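You operate a simulated robot arm through the tools that you are given. There is no shell and no other tool. Be economical: measure what you need, move in short steps, check, and stop when the job is done.

Carry out the task below with a simulated robot arm. There is one attempt and no reset: what you move stays moved.

TASK
Press the black valve seat home and draw the slide out again.
Fine: set it in the valve body's bore, slide it under the punch, then pull the lever down.
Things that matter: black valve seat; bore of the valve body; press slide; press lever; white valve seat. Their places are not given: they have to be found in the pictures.

Only the result counts: the job must be done as asked and must still hold three seconds after the hand-in. Knocking over, shifting, dropping, spilling or breaking anything else fails it.

THE ROBOT
A 7-joint arm with a two-finger parallel gripper, fixed in place. Base frame: the origin is at the foot of the arm, x ahead of it, y to its left, z up; the work surface is at about z = 4. Units: mm, degrees, N and s.
With the tool pointing down near the work surface it reaches from about 220 to 580 mm from the base axis. Its first joint turns from -66.0 to 66.0 degrees. Payload 2.5 kg.
The tool frame sits at the grasp point between the pads (the TCP): z along the fingers, y along the line on which they close. The tips reach 23 mm beyond it. The gripper opens to 94 mm. The fingers are 38 mm wide and 10 mm thick; the gripper's body (54 by 96 mm) begins 39 mm behind the TCP.
Orientation is told as [roll, pitch, yaw] about the base's x, y, z axes, in that order, counted from this pose: with the fingers straight down and closing along the base's y, the tool's x points along the base's -x, its y along +y and its z along -z.

THE INTERFACE
- The arm moves only by the tool jog_arm. Its argument "deltas" is a list of rows, each a list of 7 numbers: the opening, from 0 (shut) to 1 (fully open), then the shift along the tool's x, y, z in mm, then the turn, a rotation vector about the tool's x, y, z in degrees. In form: [[hand, tx, ty, tz, wx, wy, wz], ...]. A call has 1 to 12 rows; each row is the pose to reach, as a shift and turn from the pose commanded when the call began, along the tool's axes at that moment. Rows are played at 5 a second. More than 50 mm and 8.6 degrees between two rows, or a gripper value outside its range, and nothing of the call is played. Where a pose cannot be reached the arm comes as near as it can. A force on the tool above 60 N (or 10 N above the force at the start of the call, whichever is more), or a blocked arm, ends the call early, and 0.2 s more pass. The fingers move at their own pace (about 108 mm/s each) and stop on an object; they squeeze with about 27 N. The grip force told is the motor's: it shows also when the fingers shut on nothing. Time passes only in rows, and 0.2 s behind the last, so rows that repeat a pose let the fingers close. The reply holds the time, the measured pose of the TCP, the force on the tool along the base axes, the opening and the grip force, in the units named above and with some noise, and new pictures: "show" is both (left out), scene, wrist or none.
- Cameras (640 x 400 px; columns grow to the right, rows downward): "scene" is fixed at [134.5, -418.1, 552.3]; the picture's right is [0.69, -0.72, 0.00], its down [-0.36, -0.34, -0.87] and it looks along [0.63, 0.60, -0.50] (base axes); focal length 334 px, centre (320, 200). "wrist" rides on the gripper at [-39, 0, -44] in the tool frame; the picture's right is [0.00, -1.00, 0.00], its down [0.97, 0.00, -0.24] and it looks along [0.24, 0.00, 0.97] (tool axes); focal length 218 px, centre (320, 200).
- pixel_to_xyz(camera, pixels): for up to 12 pixels [column, row] of the newest picture of that camera ("zoom" is the newest enlarged one), the place [x, y, z] in the base frame of the surface seen there, good to about 3 mm. It takes no simulated time.
- inspect(camera, box): a new picture of the part [left, top, right, bottom] of that camera's present view, enlarged. It takes no simulated time.
- hand_in(): hands the job in; it is judged then, once.

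Work in short steps. Measure before you move; look again where a grasp or a placing could have gone wrong, and mend it. You have 80 turns and 120 pictures in all, those below and enlarged ones among them. Open the gripper and draw the arm clear of the work before you hand the job in, unless the task says otherwise; then end with one line.

The tools are called after ">>>" by a JSON object that holds its "method" and its "body". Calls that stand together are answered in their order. jog_arm: Moves the arm, as the interface text tells. Its arguments: {"type":"object","properties":{"deltas":{"type":"array","items":{"type":"array","items":{"type":"number"}}},"show":{"type":"string","enum":["both","scene","wrist","none"]}},"required":["deltas"]} The other tools are called the same way: pixel_to_xyz (camera, pixels) gives the place of the surface under pixels of a picture; inspect (camera, box) takes an enlarged picture of a part of a camera's view; hand_in () hands the job in.

At the start:

```text
t: 0.0
position: [307.2, -92.0, 365.5]
tcp_rot: [0.0, 0.1, 0.0]
contact_force: [0.3, -0.3, 0.2]
width: 94.0
finger_force: 0.0
```

scene: 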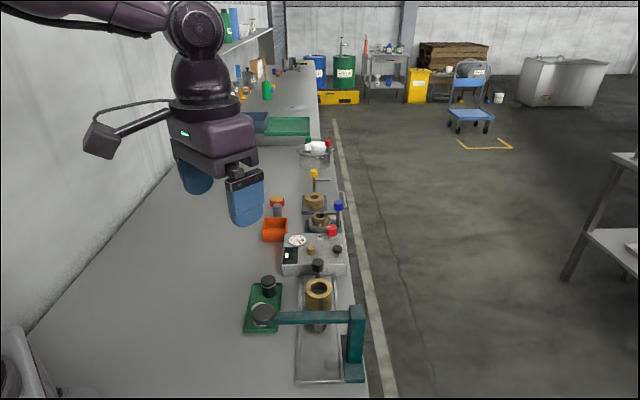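
wrist: 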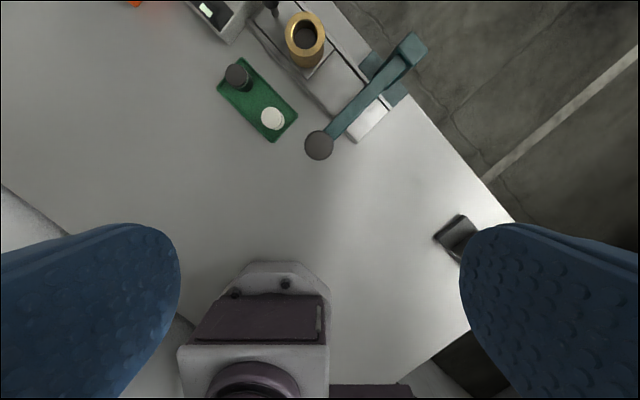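

The wrist view shows the green tray with the black seat at (237,75), the white seat at (272,118), the brass valve body at (305,38) on the slide, and the lever knob at (319,145). I'll enlarge and measure.

>>> {"method": "inspect", "body": {"camera": "scene", "box": [220, 220, 400, 390]}}

>>> {"method": "inspect", "body": {"camera": "wrist", "box": [200, 0, 440, 170]}}

>>> {"method": "pixel_to_xyz", "body": {"camera": "wrist", "pixels": [[237, 72], [272, 118], [305, 16], [305, 36], [319, 146], [360, 100], [410, 45], [272, 5], [370, 125], [340, 90], [292, 124], [255, 105]]}}

```text
2.35 times, centred on (310, 305) of scene
```

zoom: 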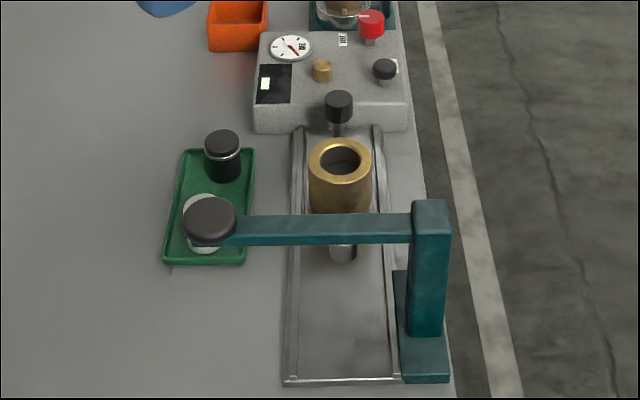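

```text
2.35 times, centred on (320, 85) of wrist
```

zoom: 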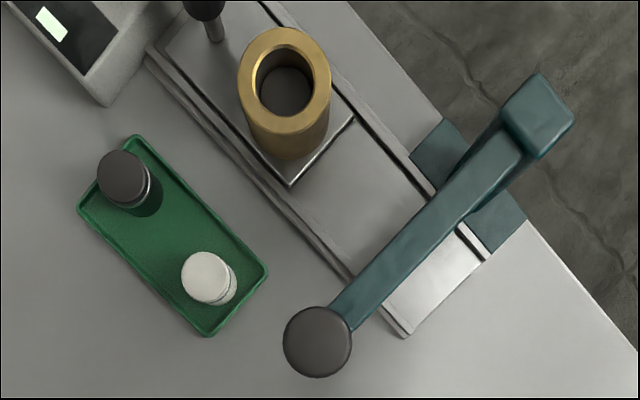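

```text
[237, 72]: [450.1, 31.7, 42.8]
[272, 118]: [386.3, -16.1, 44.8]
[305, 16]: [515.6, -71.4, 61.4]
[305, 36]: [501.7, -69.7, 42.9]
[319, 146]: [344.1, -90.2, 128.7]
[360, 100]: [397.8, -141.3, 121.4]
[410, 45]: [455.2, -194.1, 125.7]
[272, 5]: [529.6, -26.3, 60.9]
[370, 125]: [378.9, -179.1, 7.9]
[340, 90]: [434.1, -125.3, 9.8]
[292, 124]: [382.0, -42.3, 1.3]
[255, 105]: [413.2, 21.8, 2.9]
```

The slide runs diagonally from the knobbed handle towards the lever. I'll measure the rails, bore rim, handle and seats in the enlarged wrist picture.

>>> {"method": "pixel_to_xyz", "body": {"camera": "zoom", "pixels": [[152, 60], [400, 330], [488, 252], [275, 8], [290, 180], [350, 120], [240, 70], [328, 75], [285, 30], [285, 115], [205, 8], [285, 95]]}}

>>> {"method": "pixel_to_xyz", "body": {"camera": "zoom", "pixels": [[123, 176], [98, 176], [148, 176], [123, 152], [123, 200], [205, 278], [318, 341], [284, 341], [352, 341], [215, 30], [170, 130], [130, 210]]}}

>>> {"method": "pixel_to_xyz", "body": {"camera": "scene", "pixels": [[318, 265], [318, 275], [316, 326], [316, 329], [268, 280], [318, 283], [318, 293], [330, 293], [306, 293], [263, 313], [300, 375], [335, 375]]}}

```text
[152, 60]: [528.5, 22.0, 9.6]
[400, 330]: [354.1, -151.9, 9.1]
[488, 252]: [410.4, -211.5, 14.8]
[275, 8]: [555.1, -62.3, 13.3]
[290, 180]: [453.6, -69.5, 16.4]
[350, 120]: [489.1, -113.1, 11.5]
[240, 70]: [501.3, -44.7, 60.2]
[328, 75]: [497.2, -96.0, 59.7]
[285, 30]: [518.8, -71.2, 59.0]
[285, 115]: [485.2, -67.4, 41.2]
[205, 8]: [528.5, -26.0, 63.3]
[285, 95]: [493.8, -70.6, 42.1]
```

```text
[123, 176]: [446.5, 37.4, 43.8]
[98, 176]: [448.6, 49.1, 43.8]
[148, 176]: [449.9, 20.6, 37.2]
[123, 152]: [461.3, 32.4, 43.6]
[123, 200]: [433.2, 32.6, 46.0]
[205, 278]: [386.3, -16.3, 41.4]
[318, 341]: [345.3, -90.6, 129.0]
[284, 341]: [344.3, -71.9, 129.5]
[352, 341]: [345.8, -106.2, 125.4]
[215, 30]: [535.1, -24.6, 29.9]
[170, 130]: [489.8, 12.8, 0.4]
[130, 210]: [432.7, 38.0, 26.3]
```

```text
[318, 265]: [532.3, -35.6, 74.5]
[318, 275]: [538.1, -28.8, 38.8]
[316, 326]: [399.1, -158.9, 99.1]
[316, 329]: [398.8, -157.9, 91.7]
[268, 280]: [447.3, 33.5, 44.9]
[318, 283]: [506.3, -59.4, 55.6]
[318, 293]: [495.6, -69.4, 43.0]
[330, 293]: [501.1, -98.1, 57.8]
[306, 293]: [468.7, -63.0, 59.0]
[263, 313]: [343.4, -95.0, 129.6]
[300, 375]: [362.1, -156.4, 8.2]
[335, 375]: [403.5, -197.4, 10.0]
```

Slide axis runs along (-0.71,-0.71): body at about (494,-71), punch near (410,-153), handle near (534,-31), black seat at about (447,34) with its top at z 44. I'll move above the black seat with yaw 45°.

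>>> {"method": "jog_arm", "body": {"deltas": [[0.6, -17.5, 15.75, 25, 0, 0, -5.625], [0.6, -35, 31.5, 50, 0, 0, -11.25], [0.6, -52.5, 47.25, 75, 0, 0, -16.875], [0.6, -70, 63, 100, 0, 0, -22.5], [0.6, -87.5, 78.75, 125, 0, 0, -28.125], [0.6, -105, 94.5, 150, 0, 0, -33.75], [0.6, -122.5, 110.25, 175, 0, 0, -39.375], [0.6, -140, 126, 200, 0, 0, -45], [0.6, -140, 126, 200, 0, 0, -45]]}}

```text
t: 2.0
position: [445.7, 33.3, 164.4]
tcp_rot: [0.0, 0.0, 45.2]
contact_force: [0.1, 0.1, 0.0]
width: 56.1
finger_force: 0.1
```

scene: 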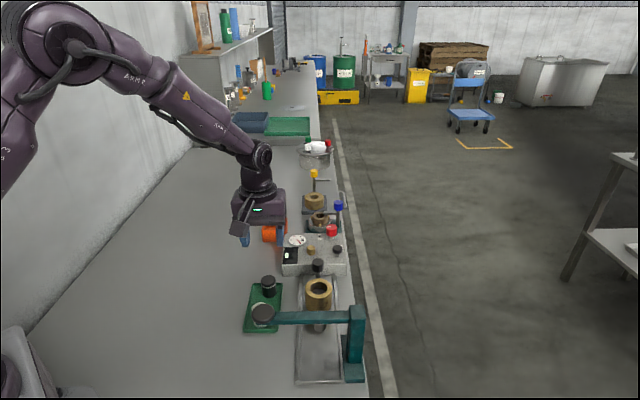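
wrist: 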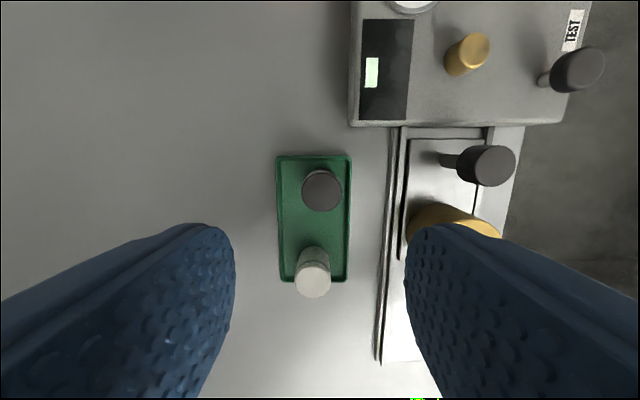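

The black seat is at (321,190) in the wrist view. I'll enlarge and measure its rim.

>>> {"method": "inspect", "body": {"camera": "wrist", "box": [260, 140, 360, 203]}}

>>> {"method": "pixel_to_xyz", "body": {"camera": "wrist", "pixels": [[321, 190], [303, 190], [340, 190], [321, 172], [321, 209], [312, 282], [488, 166], [488, 147], [488, 184], [459, 166], [515, 166], [310, 230]]}}

>>> {"method": "inspect", "body": {"camera": "scene", "box": [238, 265, 302, 305]}}

```text
6.35 times, centred on (310, 172) of wrist
```

zoom: 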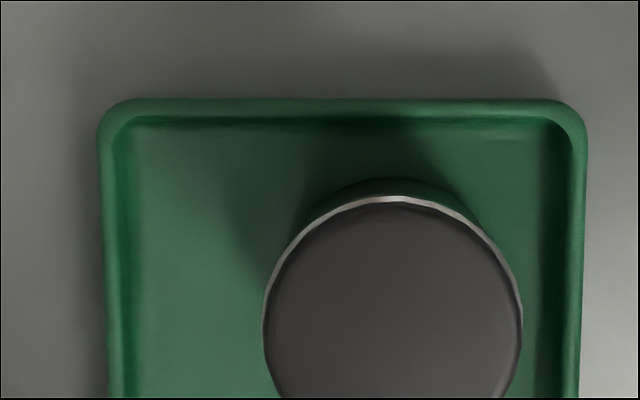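

```text
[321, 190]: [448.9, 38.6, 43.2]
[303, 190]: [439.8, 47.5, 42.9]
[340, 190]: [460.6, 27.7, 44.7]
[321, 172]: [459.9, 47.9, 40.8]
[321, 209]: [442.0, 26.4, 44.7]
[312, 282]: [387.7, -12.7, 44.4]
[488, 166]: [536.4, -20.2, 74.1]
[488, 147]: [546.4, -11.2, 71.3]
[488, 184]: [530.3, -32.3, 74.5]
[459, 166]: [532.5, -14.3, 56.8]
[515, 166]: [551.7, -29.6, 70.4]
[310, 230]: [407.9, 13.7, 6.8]
```

```text
10.00 times, centred on (270, 285) of scene
```

zoom: 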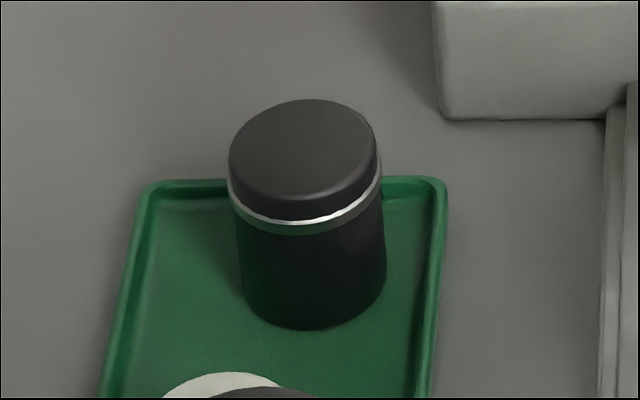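

Seat centre is about (450,37), top z 43.5, diameter about 28. Descending to TCP z about 48 (tips at z 25), then closing.

>>> {"method": "jog_arm", "body": {"deltas": [[0.6, -5.7, -0.4, 30, 0, 0, 0], [0.6, -5.7, -0.4, 60, 0, 0, 0], [0.6, -5.7, -0.4, 90, 0, 0, 0], [0.6, -5.7, -0.4, 116, 0, 0, 0], [0.6, -5.7, -0.4, 116, 0, 0, 0]]}}

```text
t: 3.2
position: [450.5, 37.6, 49.2]
tcp_rot: [0.0, 0.0, 44.9]
contact_force: [-0.3, 0.1, -0.1]
width: 56.4
finger_force: 0.1
```

scene: 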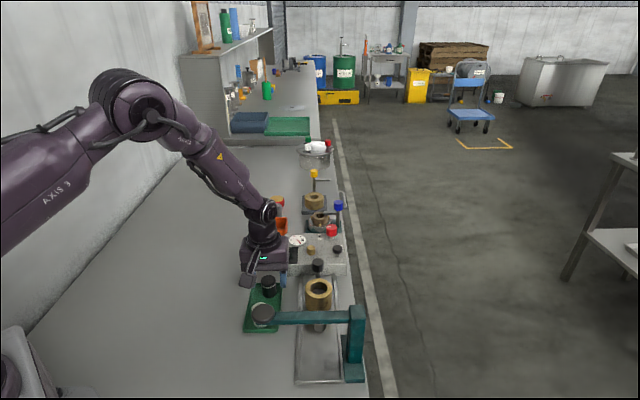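
wrist: 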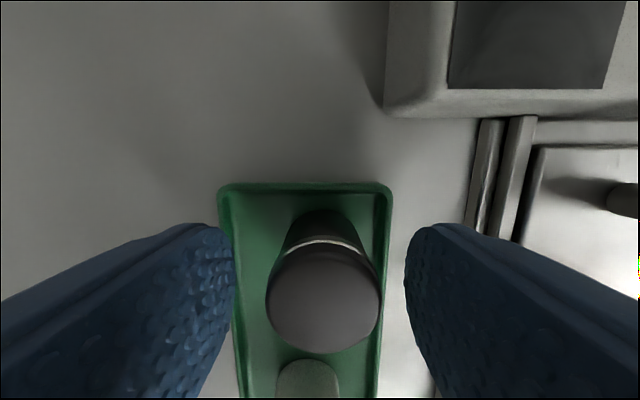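

The seat is centred at column 323 between the fingers; I'll verify its fore-aft place before closing.

>>> {"method": "pixel_to_xyz", "body": {"camera": "wrist", "pixels": [[323, 258], [323, 345], [323, 300], [270, 295], [378, 295]]}}

```text
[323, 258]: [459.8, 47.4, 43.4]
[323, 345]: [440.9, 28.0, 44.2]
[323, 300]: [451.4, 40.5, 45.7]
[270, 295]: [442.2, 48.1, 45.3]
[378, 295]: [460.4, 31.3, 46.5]
```

The seat centre (450,38) matches the TCP. Closing, then lifting 70 mm.

>>> {"method": "jog_arm", "body": {"deltas": [[0.1, 0, 0, 0, 0, 0, 0], [0.1, 0, 0, 0, 0, 0, 0], [0.1, 0, 0, 0, 0, 0, 0], [0.1, 0, 0, -20, 0, 0, 0], [0.1, 0, 0, -45, 0, 0, 0], [0.1, 0, 0, -70, 0, 0, 0], [0.1, 0, 0, -70, 0, 0, 0]]}}

```text
t: 4.8
position: [449.3, 38.0, 119.5]
tcp_rot: [0.0, 0.0, 45.0]
contact_force: [-0.5, 0.2, -0.1]
width: 9.5
finger_force: 0.0
```

scene: 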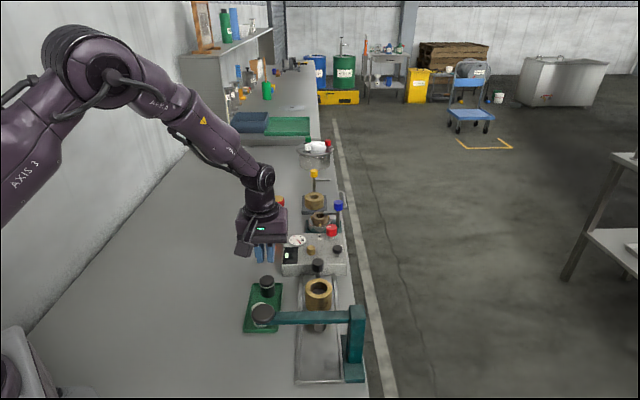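
wrist: 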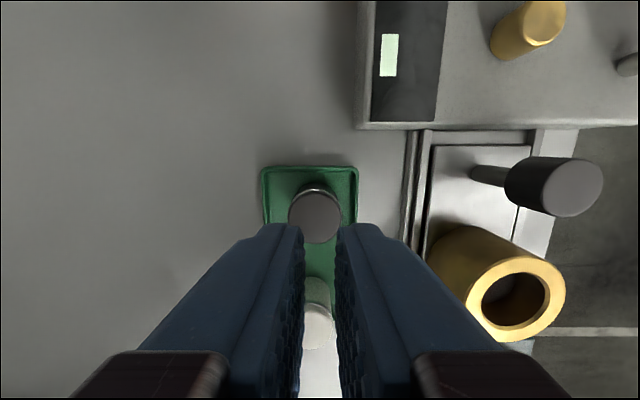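

The fingers closed to 9.5 mm without the seat, which still stands in the tray at (314,215). I'll measure it again.

>>> {"method": "pixel_to_xyz", "body": {"camera": "wrist", "pixels": [[314, 218], [314, 192], [314, 240], [290, 215], [340, 215], [316, 330], [350, 190], [282, 240], [280, 200], [262, 172], [356, 172]]}}

>>> {"method": "inspect", "body": {"camera": "scene", "box": [224, 230, 320, 340]}}

>>> {"method": "inspect", "body": {"camera": "wrist", "box": [240, 150, 380, 260]}}

```text
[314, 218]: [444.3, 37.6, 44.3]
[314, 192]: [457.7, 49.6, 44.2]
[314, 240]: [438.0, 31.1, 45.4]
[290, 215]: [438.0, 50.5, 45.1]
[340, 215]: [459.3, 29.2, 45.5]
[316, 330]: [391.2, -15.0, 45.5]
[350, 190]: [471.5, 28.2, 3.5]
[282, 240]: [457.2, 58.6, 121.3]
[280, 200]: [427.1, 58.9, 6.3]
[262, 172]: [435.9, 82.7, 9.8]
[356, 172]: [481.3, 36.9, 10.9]
```

```text
3.64 times, centred on (272, 285) of scene
```

zoom: 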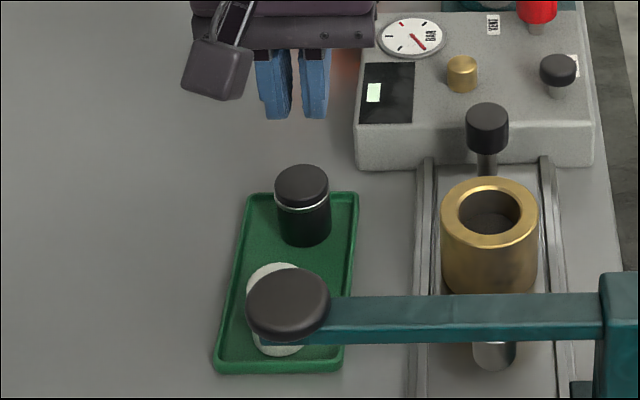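

```text
3.64 times, centred on (310, 205) of wrist
```

zoom: 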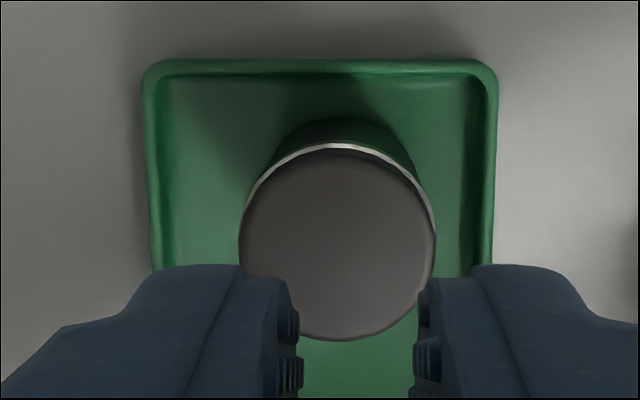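

The seat is unmoved at about (449,39). The grasp was evidently too shallow. I'll reopen, descend to TCP z about 40, close and check the width before lifting.

>>> {"method": "jog_arm", "body": {"deltas": [[0.6, 0, 0, 0, 0, 0, 0], [0.6, -0.8, 0.5, 20, 0, 0, 0], [0.6, -0.8, 0.5, 45, 0, 0, 0], [0.6, -0.8, 0.5, 65, 0, 0, 0], [0.6, -0.8, 0.5, 79, 0, 0, 0], [0.6, -0.8, 0.5, 79, 0, 0, 0], [0.1, -0.8, 0.5, 79, 0, 0, 0], [0.1, -0.8, 0.5, 79, 0, 0, 0], [0.1, -0.8, 0.5, 79, 0, 0, 0], [0.1, -0.8, 0.5, 79, 0, 0, 0]], "show": "wrist"}}

```text
t: 7.0
position: [450.3, 37.7, 41.3]
tcp_rot: [-0.1, 0.1, 45.0]
contact_force: [-0.1, 0.5, 0.3]
width: 30.0
finger_force: 27.2
```

wrist: 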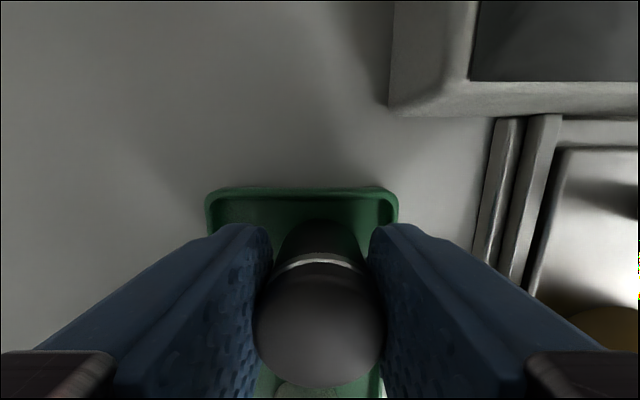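

The seat is held at 30 mm with 27 N. Lifting 105 mm.

>>> {"method": "jog_arm", "body": {"deltas": [[0.1, 0, 0, -10, 0, 0, 0], [0.1, 0, 0, -35, 0, 0, 0], [0.1, 0, 0, -70, 0, 0, 0], [0.1, 0, 0, -105, 0, 0, 0], [0.1, 0, 0, -105, 0, 0, 0]]}}

```text
t: 8.2
position: [450.0, 39.8, 145.1]
tcp_rot: [0.0, 0.0, 45.0]
contact_force: [-0.2, 0.3, -0.9]
width: 30.3
finger_force: 27.0
```

scene: 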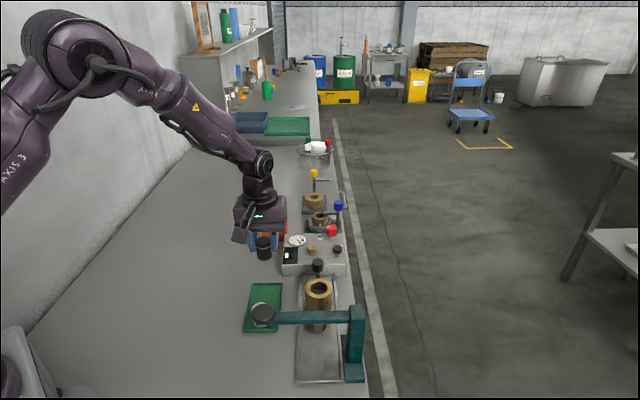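
wrist: 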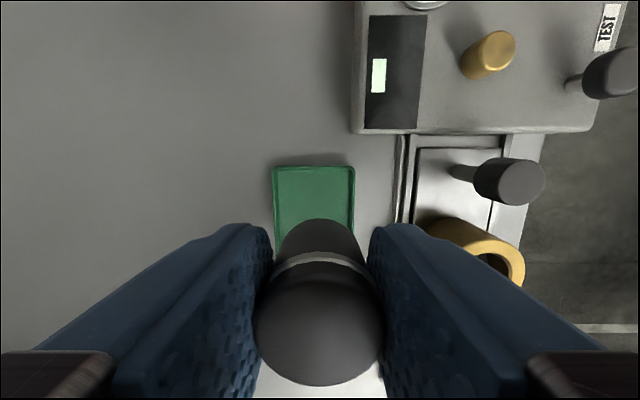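

Held. Next I'll measure the valve body's rim precisely in an enlarged scene view.

>>> {"method": "inspect", "body": {"camera": "scene", "box": [294, 252, 342, 282]}}

>>> {"method": "inspect", "body": {"camera": "scene", "box": [294, 270, 342, 300]}}

```text
13.33 times, centred on (318, 267) of scene
```

zoom: 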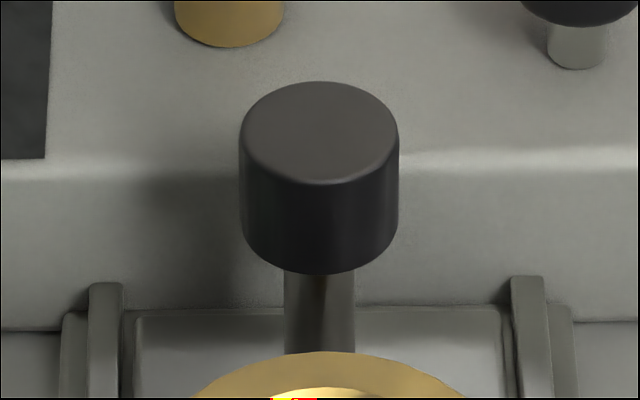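

```text
13.33 times, centred on (318, 285) of scene
```

zoom: 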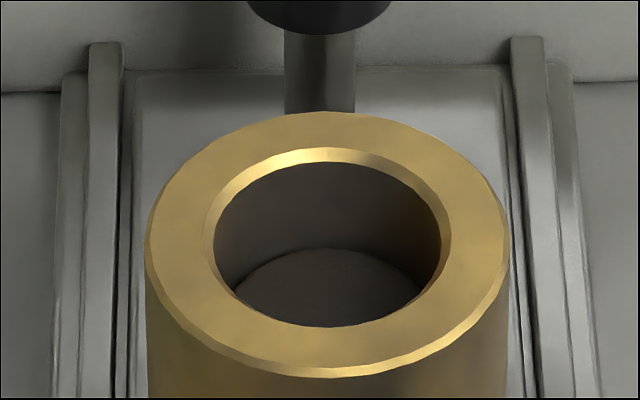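

Measuring rim points around the bore.

>>> {"method": "pixel_to_xyz", "body": {"camera": "zoom", "pixels": [[327, 128], [327, 350], [180, 240], [476, 240], [215, 160], [440, 160], [220, 325], [440, 325], [170, 195], [485, 195], [320, 290], [320, 210]]}}

>>> {"method": "pixel_to_xyz", "body": {"camera": "zoom", "pixels": [[327, 128], [327, 350], [180, 240], [476, 240], [160, 230], [495, 230], [165, 280], [490, 280], [320, 275], [320, 300], [300, 260], [340, 260]]}}

```text
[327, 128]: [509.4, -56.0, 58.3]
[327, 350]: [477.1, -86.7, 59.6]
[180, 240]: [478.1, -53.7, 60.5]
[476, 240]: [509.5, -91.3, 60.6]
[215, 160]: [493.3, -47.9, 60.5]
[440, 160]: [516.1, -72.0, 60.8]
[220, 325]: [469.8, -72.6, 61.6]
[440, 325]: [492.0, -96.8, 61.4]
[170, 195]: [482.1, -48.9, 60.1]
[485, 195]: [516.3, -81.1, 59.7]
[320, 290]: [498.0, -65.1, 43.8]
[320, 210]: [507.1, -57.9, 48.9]
```

```text
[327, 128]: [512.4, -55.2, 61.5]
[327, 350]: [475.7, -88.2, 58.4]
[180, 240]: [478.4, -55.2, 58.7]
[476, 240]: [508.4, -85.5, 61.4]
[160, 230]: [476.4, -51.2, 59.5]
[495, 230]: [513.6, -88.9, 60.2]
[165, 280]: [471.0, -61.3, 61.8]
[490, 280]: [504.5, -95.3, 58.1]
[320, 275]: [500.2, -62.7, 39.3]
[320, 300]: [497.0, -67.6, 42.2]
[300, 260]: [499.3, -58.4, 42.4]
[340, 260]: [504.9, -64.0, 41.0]
```

Bore centre averages (493.4,-71.8), rim z 60. Now I'll measure the seat's place in the hand.

>>> {"method": "pixel_to_xyz", "body": {"camera": "wrist", "pixels": [[320, 275], [320, 380], [320, 330], [265, 320], [376, 320], [320, 300], [320, 350]]}}

>>> {"method": "jog_arm", "body": {"deltas": [[0.1, 0, 0, 0, 0, 0, 0]], "show": "none"}}

>>> {"method": "inspect", "body": {"camera": "scene", "box": [234, 220, 298, 260]}}

```text
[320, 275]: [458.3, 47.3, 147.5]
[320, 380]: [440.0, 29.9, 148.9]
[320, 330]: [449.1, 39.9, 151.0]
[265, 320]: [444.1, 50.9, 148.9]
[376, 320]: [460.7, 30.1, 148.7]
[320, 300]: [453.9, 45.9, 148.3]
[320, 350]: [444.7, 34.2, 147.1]
```

```text
t: 8.6
position: [451.3, 39.8, 145.1]
tcp_rot: [0.0, 0.0, 45.1]
contact_force: [-0.6, -0.4, -1.2]
width: 30.2
finger_force: 26.9
```

```text
10.00 times, centred on (266, 240) of scene
```

zoom: 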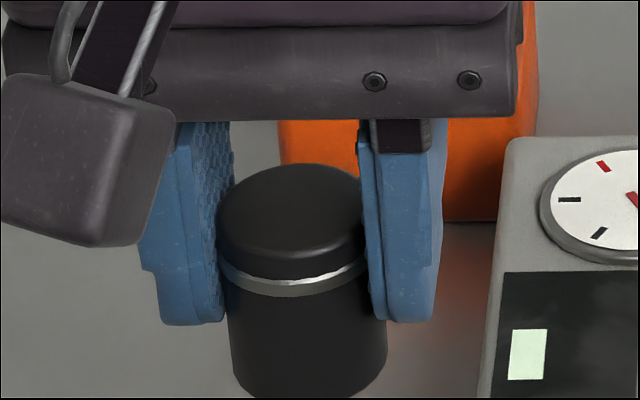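

Seat axis in hand is about (449.8,39.3), and its bottom at about z 111 clears everything. Moving it over the bore.

>>> {"method": "jog_arm", "body": {"deltas": [[0.1, 11.9, -27.3, 0, 0, 0, 0], [0.1, 23.8, -54.7, 0, 0, 0, 0], [0.1, 35.8, -82, 0, 0, 0, 0], [0.1, 47.7, -109.4, 0, 0, 0, 0], [0.1, 47.7, -109.4, 0, 0, 0, 0], [0.1, 47.7, -109.4, 0, 0, 0, 0]]}}

>>> {"method": "inspect", "body": {"camera": "scene", "box": [280, 230, 360, 310]}}

```text
t: 10.0
position: [495.3, -73.4, 143.2]
tcp_rot: [0.0, -0.1, 45.1]
contact_force: [0.7, 0.7, -0.9]
width: 30.2
finger_force: 27.0
```

scene: 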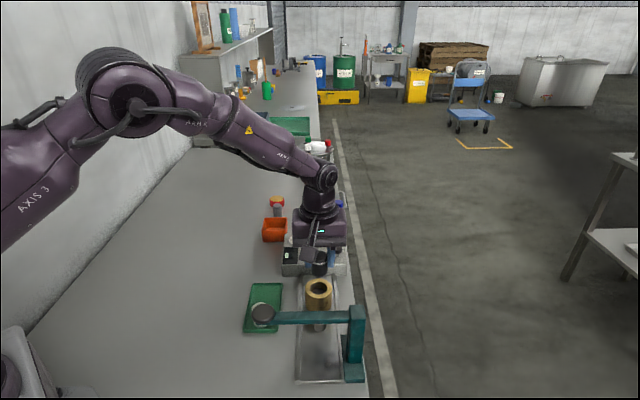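
wrist: 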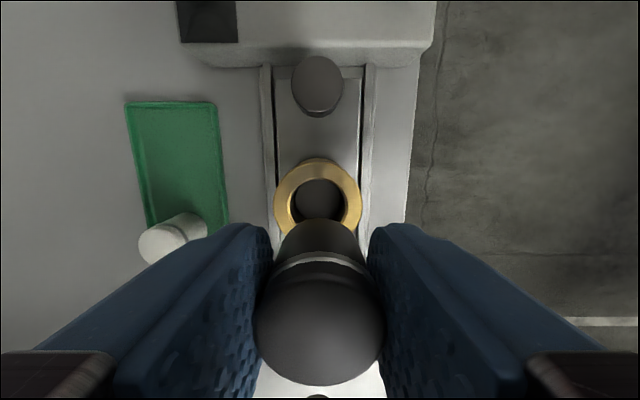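

```text
5.00 times, centred on (320, 270) of scene
```

zoom: 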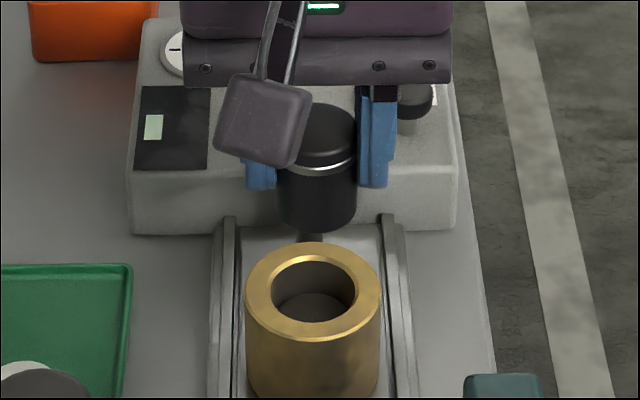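

Almost aligned; I'll enlarge the wrist view to check the residual lateral and fore-aft error.

>>> {"method": "inspect", "body": {"camera": "wrist", "box": [256, 140, 384, 220]}}

>>> {"method": "pixel_to_xyz", "body": {"camera": "wrist", "pixels": [[280, 200], [357, 200], [318, 164], [320, 275], [320, 380], [265, 330], [376, 330], [292, 175], [345, 175]]}}

```text
5.00 times, centred on (320, 180) of wrist
```

zoom: 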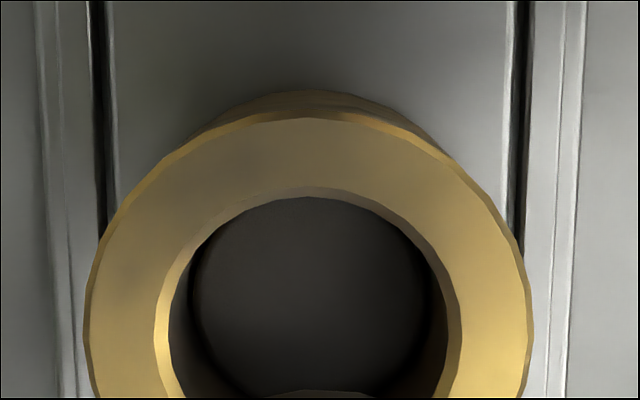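

```text
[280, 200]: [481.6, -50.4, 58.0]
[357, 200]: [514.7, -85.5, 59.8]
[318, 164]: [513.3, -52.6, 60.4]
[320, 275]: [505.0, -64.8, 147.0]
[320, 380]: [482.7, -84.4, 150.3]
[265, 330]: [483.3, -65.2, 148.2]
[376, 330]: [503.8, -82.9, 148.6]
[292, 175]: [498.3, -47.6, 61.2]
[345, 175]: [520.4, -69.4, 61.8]
```

Bore is about 1.5 mm to tool +y and about 2.5 mm to tool -x of the seat. I'll correct and lower to just above the rim.

>>> {"method": "jog_arm", "body": {"deltas": [[0.1, -2.5, 1.5, 0, 0, 0, 0], [0.1, -2.5, 1.5, 20, 0, 0, 0], [0.1, -2.5, 1.5, 40, 0, 0, 0], [0.1, -2.5, 1.5, 40, 0, 0, 0]]}}

>>> {"method": "inspect", "body": {"camera": "scene", "box": [288, 250, 352, 310]}}

>>> {"method": "inspect", "body": {"camera": "wrist", "box": [220, 150, 420, 275]}}

```text
t: 11.0
position: [495.0, -69.8, 104.5]
tcp_rot: [0.0, 0.0, 45.0]
contact_force: [-0.1, 0.2, 0.4]
width: 30.3
finger_force: 26.7
```

scene: 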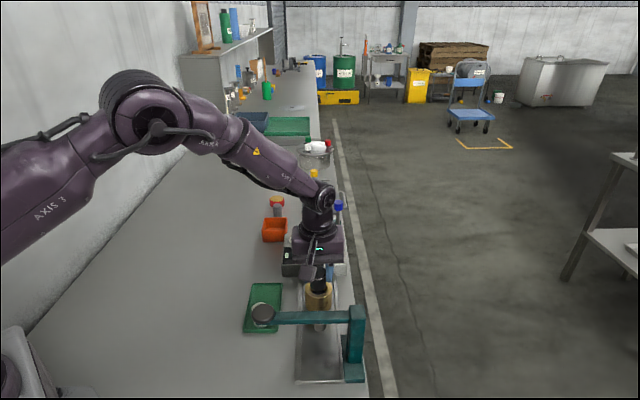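
wrist: 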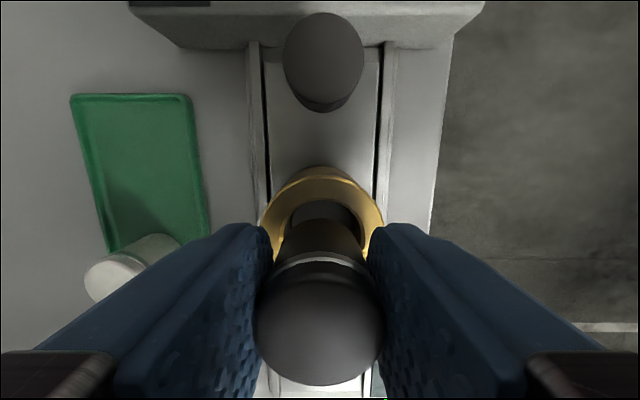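

```text
6.67 times, centred on (320, 280) of scene
```

zoom: 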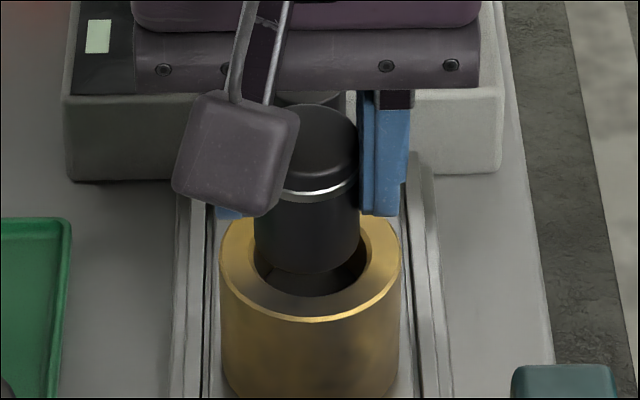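

```text
3.20 times, centred on (320, 212) of wrist
```

zoom: 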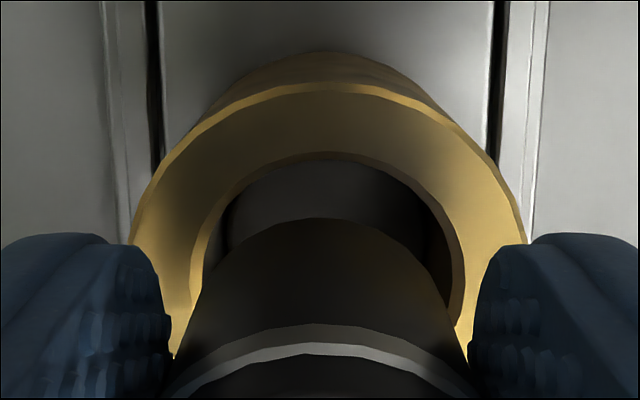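

Both views say the seat is about 1.1 mm too far to tool +y and about 1.4 mm too far to tool +x. I'll correct and lower 13 mm to just enter the bore mouth, watching the force.

>>> {"method": "jog_arm", "body": {"deltas": [[0.1, -1.4, -1.1, 0, 0, 0, 0], [0.1, -1.4, -1.1, 5, 0, 0, 0], [0.1, -1.4, -1.1, 9, 0, 0, 0], [0.1, -1.4, -1.1, 13, 0, 0, 0], [0.1, -1.4, -1.1, 13, 0, 0, 0]]}}

>>> {"method": "inspect", "body": {"camera": "scene", "box": [288, 250, 352, 310]}}

>>> {"method": "inspect", "body": {"camera": "wrist", "box": [220, 150, 420, 275]}}

```text
t: 12.2
position: [496.1, -69.2, 91.4]
tcp_rot: [0.0, 0.0, 45.1]
contact_force: [0.5, -1.1, 0.2]
width: 30.3
finger_force: 27.3
```

scene: 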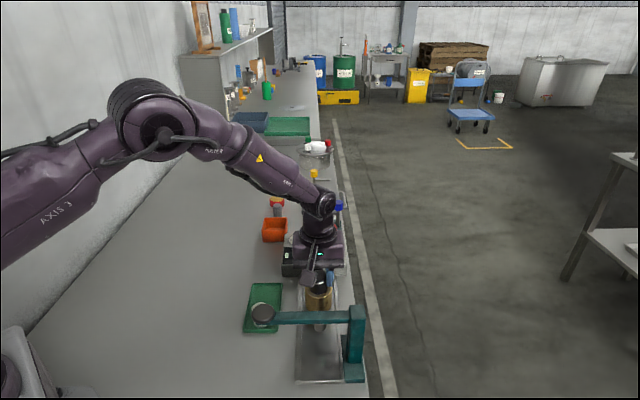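
wrist: 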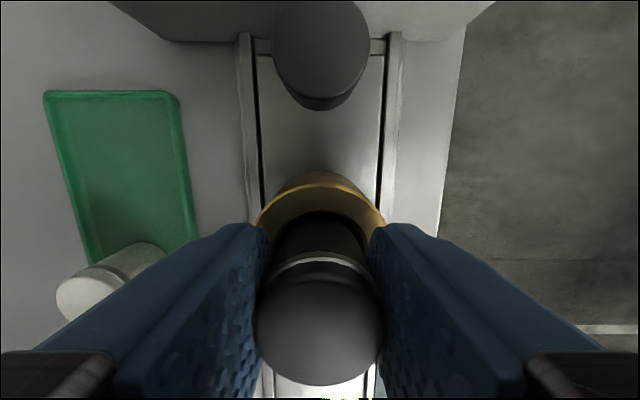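

```text
6.67 times, centred on (320, 280) of scene
```

zoom: 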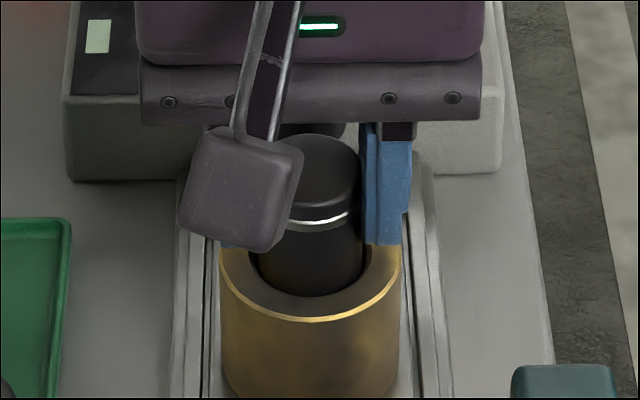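

```text
3.20 times, centred on (320, 212) of wrist
```

zoom: 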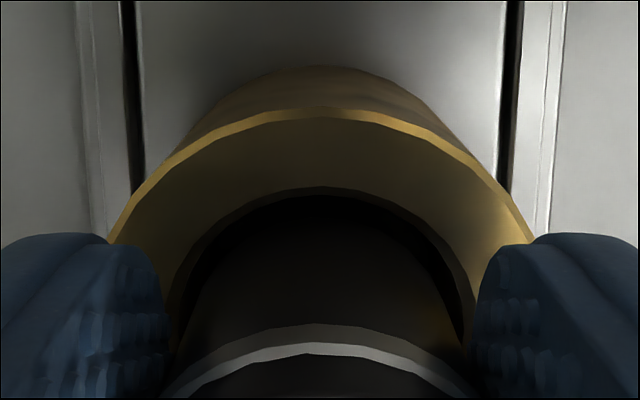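

The seat mouth is inside the bore with no contact force. Lowering 6 mm more (tips about 2.5 mm above the rim).

>>> {"method": "jog_arm", "body": {"deltas": [[0.1, 0, 0, 3, 0, 0, 0], [0.1, 0, 0, 6, 0, 0, 0], [0.1, 0, 0, 6, 0, 0, 0]], "show": "wrist"}}

>>> {"method": "inspect", "body": {"camera": "scene", "box": [288, 250, 352, 310]}}

```text
t: 13.0
position: [496.8, -69.9, 86.9]
tcp_rot: [0.0, 0.0, 45.0]
contact_force: [-0.3, 0.3, -0.5]
width: 30.1
finger_force: 27.0
```

wrist: 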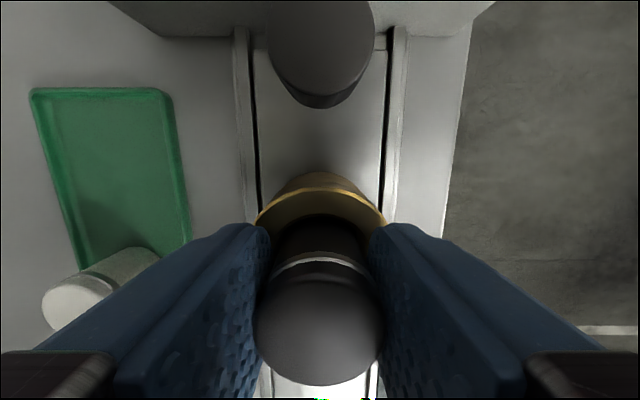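

```text
6.67 times, centred on (320, 280) of scene
```

zoom: 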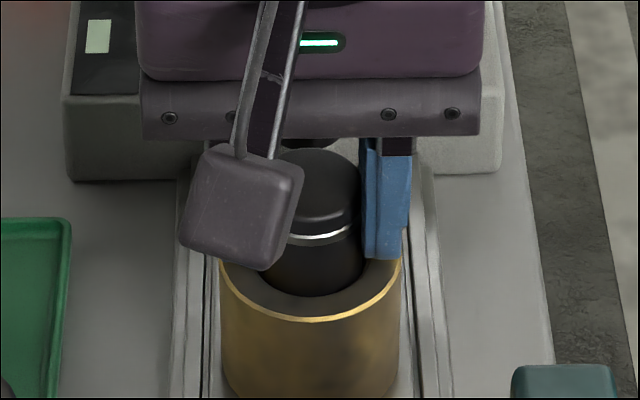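

Seat is about 8 mm in the bore. Opening to release, letting it settle, then rising.

>>> {"method": "jog_arm", "body": {"deltas": [[0.1, 0, 0, 1.5, 0, 0, 0], [0.5, 0, 0, 1.5, 0, 0, 0], [0.5, 0, 0, 1.5, 0, 0, 0], [0.5, 0, 0, 1.5, 0, 0, 0], [0.5, 0, 0, -20, 0, 0, 0], [0.5, 0, 0, -50, 0, 0, 0], [0.5, 0, 0, -50, 0, 0, 0]]}}

>>> {"method": "inspect", "body": {"camera": "scene", "box": [288, 250, 352, 310]}}

```text
t: 14.6
position: [496.8, -69.6, 135.7]
tcp_rot: [-0.1, 0.1, 45.0]
contact_force: [0.1, 0.5, 0.0]
width: 47.2
finger_force: 0.0
```

scene: 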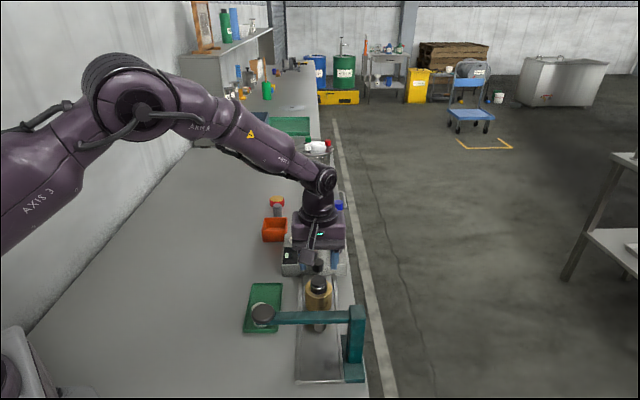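
wrist: 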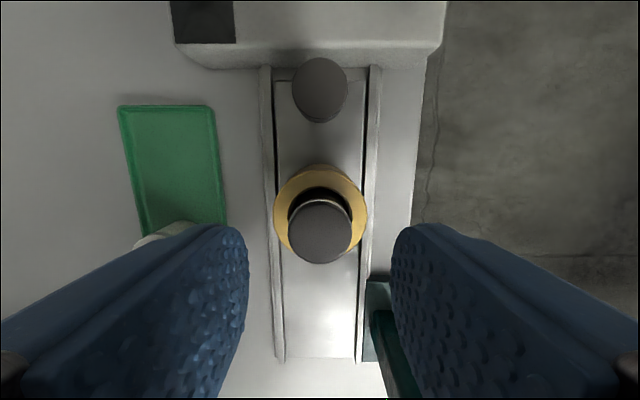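

```text
6.67 times, centred on (320, 280) of scene
```

zoom: 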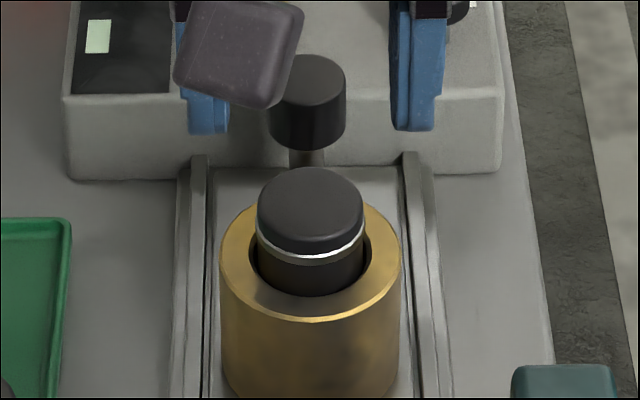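

The seat stands upright in the bore. Now measure seat top, handle and punch.

>>> {"method": "pixel_to_xyz", "body": {"camera": "zoom", "pixels": [[310, 205], [310, 175], [310, 240], [265, 205], [355, 205], [307, 85], [275, 90], [342, 90], [307, 65], [307, 140]]}}

>>> {"method": "inspect", "body": {"camera": "scene", "box": [240, 295, 384, 385]}}

```text
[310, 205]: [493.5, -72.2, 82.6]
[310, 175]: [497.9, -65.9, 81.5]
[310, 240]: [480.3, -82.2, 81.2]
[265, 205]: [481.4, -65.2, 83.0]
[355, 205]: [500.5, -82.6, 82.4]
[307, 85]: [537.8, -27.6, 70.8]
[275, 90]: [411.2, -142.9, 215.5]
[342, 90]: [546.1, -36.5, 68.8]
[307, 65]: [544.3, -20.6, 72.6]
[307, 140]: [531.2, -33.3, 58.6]
```

```text
4.44 times, centred on (312, 340) of scene
```

zoom: 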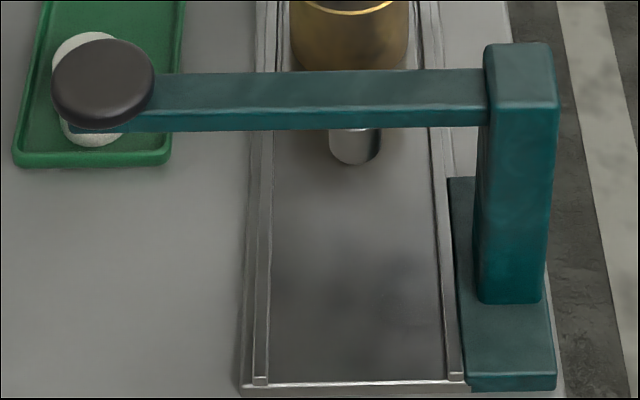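

>>> {"method": "pixel_to_xyz", "body": {"camera": "zoom", "pixels": [[355, 160], [355, 140], [355, 100], [355, 118], [335, 150], [375, 150], [300, 90], [200, 90], [440, 85], [515, 55], [103, 70], [103, 110]]}}

```text
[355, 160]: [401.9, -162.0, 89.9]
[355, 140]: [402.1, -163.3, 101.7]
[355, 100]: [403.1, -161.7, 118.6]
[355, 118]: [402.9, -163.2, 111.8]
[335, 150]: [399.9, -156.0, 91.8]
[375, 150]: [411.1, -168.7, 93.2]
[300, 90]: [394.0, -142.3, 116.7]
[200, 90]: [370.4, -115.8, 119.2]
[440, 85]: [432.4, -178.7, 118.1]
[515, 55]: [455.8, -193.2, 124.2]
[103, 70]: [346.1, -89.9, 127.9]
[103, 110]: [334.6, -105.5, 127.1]
```

Punch centre is about (409,-156) with its bottom at z 90, and seat top is at 82, so it clears. Before gripping the handle knob (about (538,-27), z 55–74), I'll measure the tester box right behind it.

>>> {"method": "inspect", "body": {"camera": "wrist", "box": [240, 20, 400, 140]}}

>>> {"method": "pixel_to_xyz", "body": {"camera": "wrist", "pixels": [[320, 45], [320, 60], [250, 45], [390, 45], [250, 68], [390, 68], [320, 72], [320, 105], [296, 90], [345, 90], [320, 5], [320, 90]]}}

>>> {"method": "pixel_to_xyz", "body": {"camera": "scene", "pixels": [[310, 250], [337, 248], [311, 248], [297, 240], [290, 255], [345, 255], [290, 270], [331, 230], [345, 240]]}}

```text
3.33 times, centred on (320, 80) of wrist
```

zoom: 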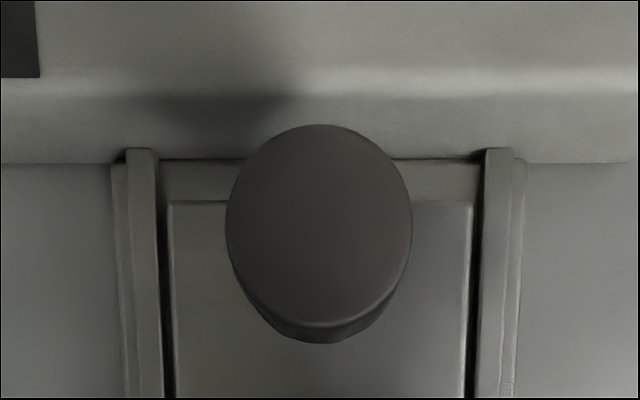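

```text
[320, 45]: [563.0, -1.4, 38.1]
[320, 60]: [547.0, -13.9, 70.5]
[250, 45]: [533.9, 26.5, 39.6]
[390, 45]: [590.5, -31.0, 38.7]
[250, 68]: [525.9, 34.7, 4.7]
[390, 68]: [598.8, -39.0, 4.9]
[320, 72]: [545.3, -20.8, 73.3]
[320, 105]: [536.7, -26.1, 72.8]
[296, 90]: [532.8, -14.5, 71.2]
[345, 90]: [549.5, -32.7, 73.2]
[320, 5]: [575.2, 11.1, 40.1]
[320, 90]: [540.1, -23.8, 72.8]
```

```text
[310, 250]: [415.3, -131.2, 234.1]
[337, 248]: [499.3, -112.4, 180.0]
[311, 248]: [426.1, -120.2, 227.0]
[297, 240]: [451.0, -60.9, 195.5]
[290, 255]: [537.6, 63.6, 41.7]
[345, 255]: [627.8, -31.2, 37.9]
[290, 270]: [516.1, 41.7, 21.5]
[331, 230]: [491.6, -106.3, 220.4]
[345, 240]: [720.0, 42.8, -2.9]
```

Knob centre: s≈365.5 along the slide axis (about (541,-24)), z 55–73; the box top at z 40 with its face 31 mm behind. Moving over the knob first, then down to TCP z 64, closing with the fingers across the slide.

>>> {"method": "jog_arm", "body": {"deltas": [[0.5, -21, 0, 0, 0, 0, 0], [0.5, -42, 0, 0, 0, 0, 0], [0.5, -63, 0, 0, 0, 0, 0], [0.5, -63, 0, 25, 0, 0, 0], [0.5, -63, 0, 50, 0, 0, 0], [0.5, -63, 0, 71, 0, 0, 0], [0.5, -63, 0, 71, 0, 0, 0]]}}

```text
t: 16.2
position: [541.1, -23.8, 65.6]
tcp_rot: [0.1, 0.0, 44.9]
contact_force: [0.1, 0.3, 0.7]
width: 47.0
finger_force: 0.1
```

scene: 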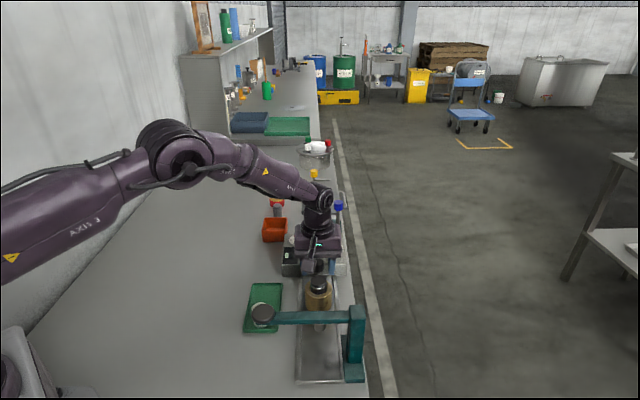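
wrist: 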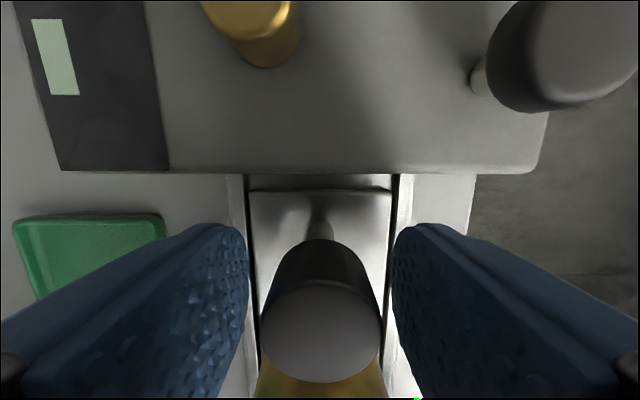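

The knob is centred at column 320 between the fingers. Closing on it.

>>> {"method": "jog_arm", "body": {"deltas": [[0.1, 0, 0, 0, 0, 0, 0], [0.1, 0, 0, 0, 0, 0, 0], [0.1, 0, 0, 0, 0, 0, 0]], "show": "none"}}

```text
t: 17.0
position: [540.3, -24.6, 65.1]
tcp_rot: [0.0, 0.0, 45.0]
contact_force: [4.2, -2.3, -4.4]
width: 25.5
finger_force: 44.6
```

Knob gripped (25.5 mm). Sliding 60 mm towards the punch in gentle steps.

>>> {"method": "jog_arm", "body": {"deltas": [[0.1, 3, 0, 0, 0, 0, 0], [0.1, 8, 0, 0, 0, 0, 0], [0.1, 14, 0, 0, 0, 0, 0], [0.1, 21, 0, 0, 0, 0, 0], [0.1, 28, 0, 0, 0, 0, 0], [0.1, 35, 0, 0, 0, 0, 0], [0.1, 42, 0, 0, 0, 0, 0], [0.1, 49, 0, 0, 0, 0, 0], [0.1, 55, 0, 0, 0, 0, 0], [0.1, 58, 0, 0, 0, 0, 0], [0.1, 60, 0, 0, 0, 0, 0], [0.1, 60, 0, 0, 0, 0, 0]]}}

>>> {"method": "inspect", "body": {"camera": "scene", "box": [240, 255, 384, 385]}}

```text
t: 19.6
position: [498.3, -67.7, 65.4]
tcp_rot: [-0.1, 0.0, 45.0]
contact_force: [6.9, -4.8, -15.4]
width: 25.8
finger_force: 45.0
```

scene: 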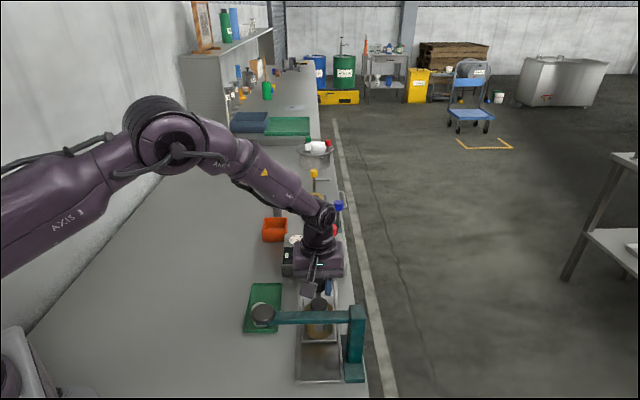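
wrist: 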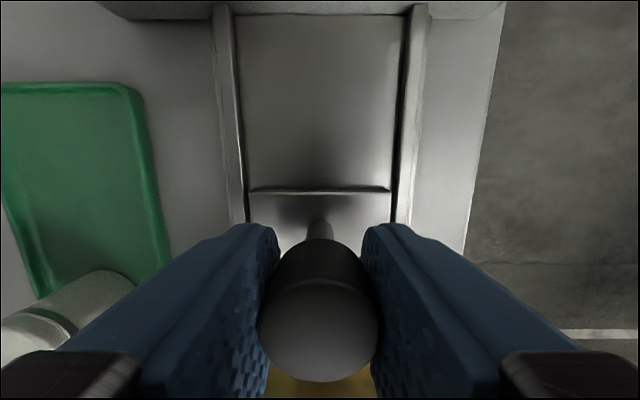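

```text
3.08 times, centred on (312, 320) of scene
```

zoom: 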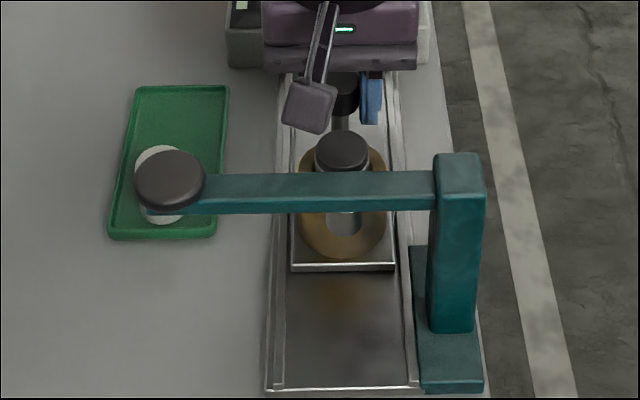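

The slide moves with the seat upright. Continuing another 50 mm.

>>> {"method": "jog_arm", "body": {"deltas": [[0.1, 3, 0, -0.5, 0, 0, 0], [0.1, 8, 0, -0.5, 0, 0, 0], [0.1, 14, 0, -0.5, 0, 0, 0], [0.1, 21, 0, -0.5, 0, 0, 0], [0.1, 28, 0, -0.5, 0, 0, 0], [0.1, 35, 0, -0.5, 0, 0, 0], [0.1, 41, 0, -0.5, 0, 0, 0], [0.1, 46, 0, -0.5, 0, 0, 0], [0.1, 49, 0, -0.5, 0, 0, 0], [0.1, 50, 0, -0.5, 0, 0, 0], [0.1, 50, 0, -0.5, 0, 0, 0]]}}

>>> {"method": "inspect", "body": {"camera": "scene", "box": [240, 275, 384, 385]}}

```text
t: 22.0
position: [463.4, -102.9, 65.2]
tcp_rot: [0.0, 0.0, 45.0]
contact_force: [12.8, -11.0, -31.7]
width: 25.9
finger_force: 45.0
```

scene: 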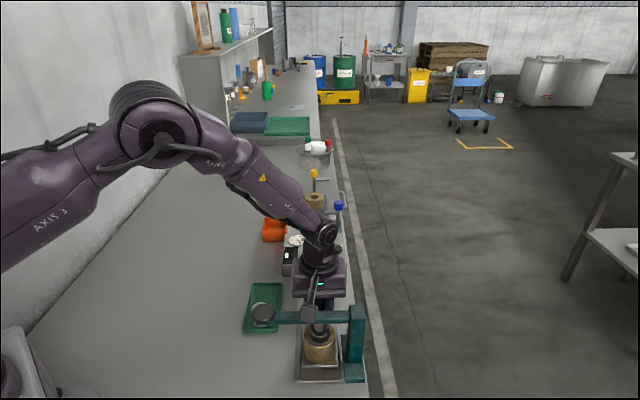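
wrist: 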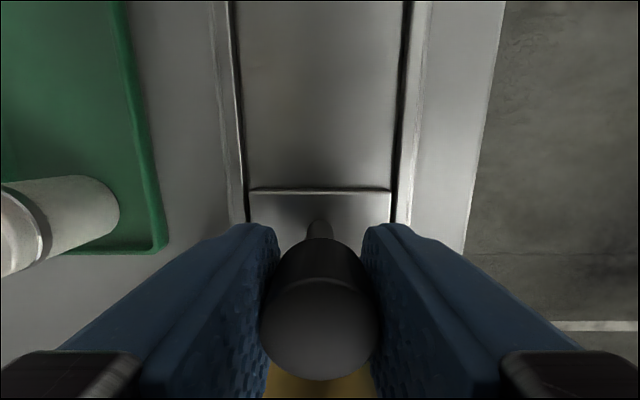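

```text
3.64 times, centred on (312, 330) of scene
```

zoom: 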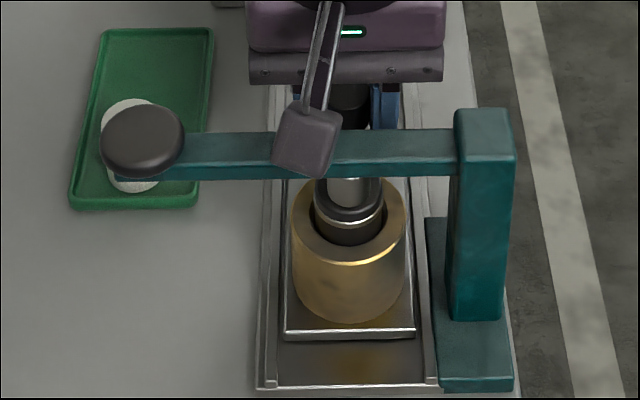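

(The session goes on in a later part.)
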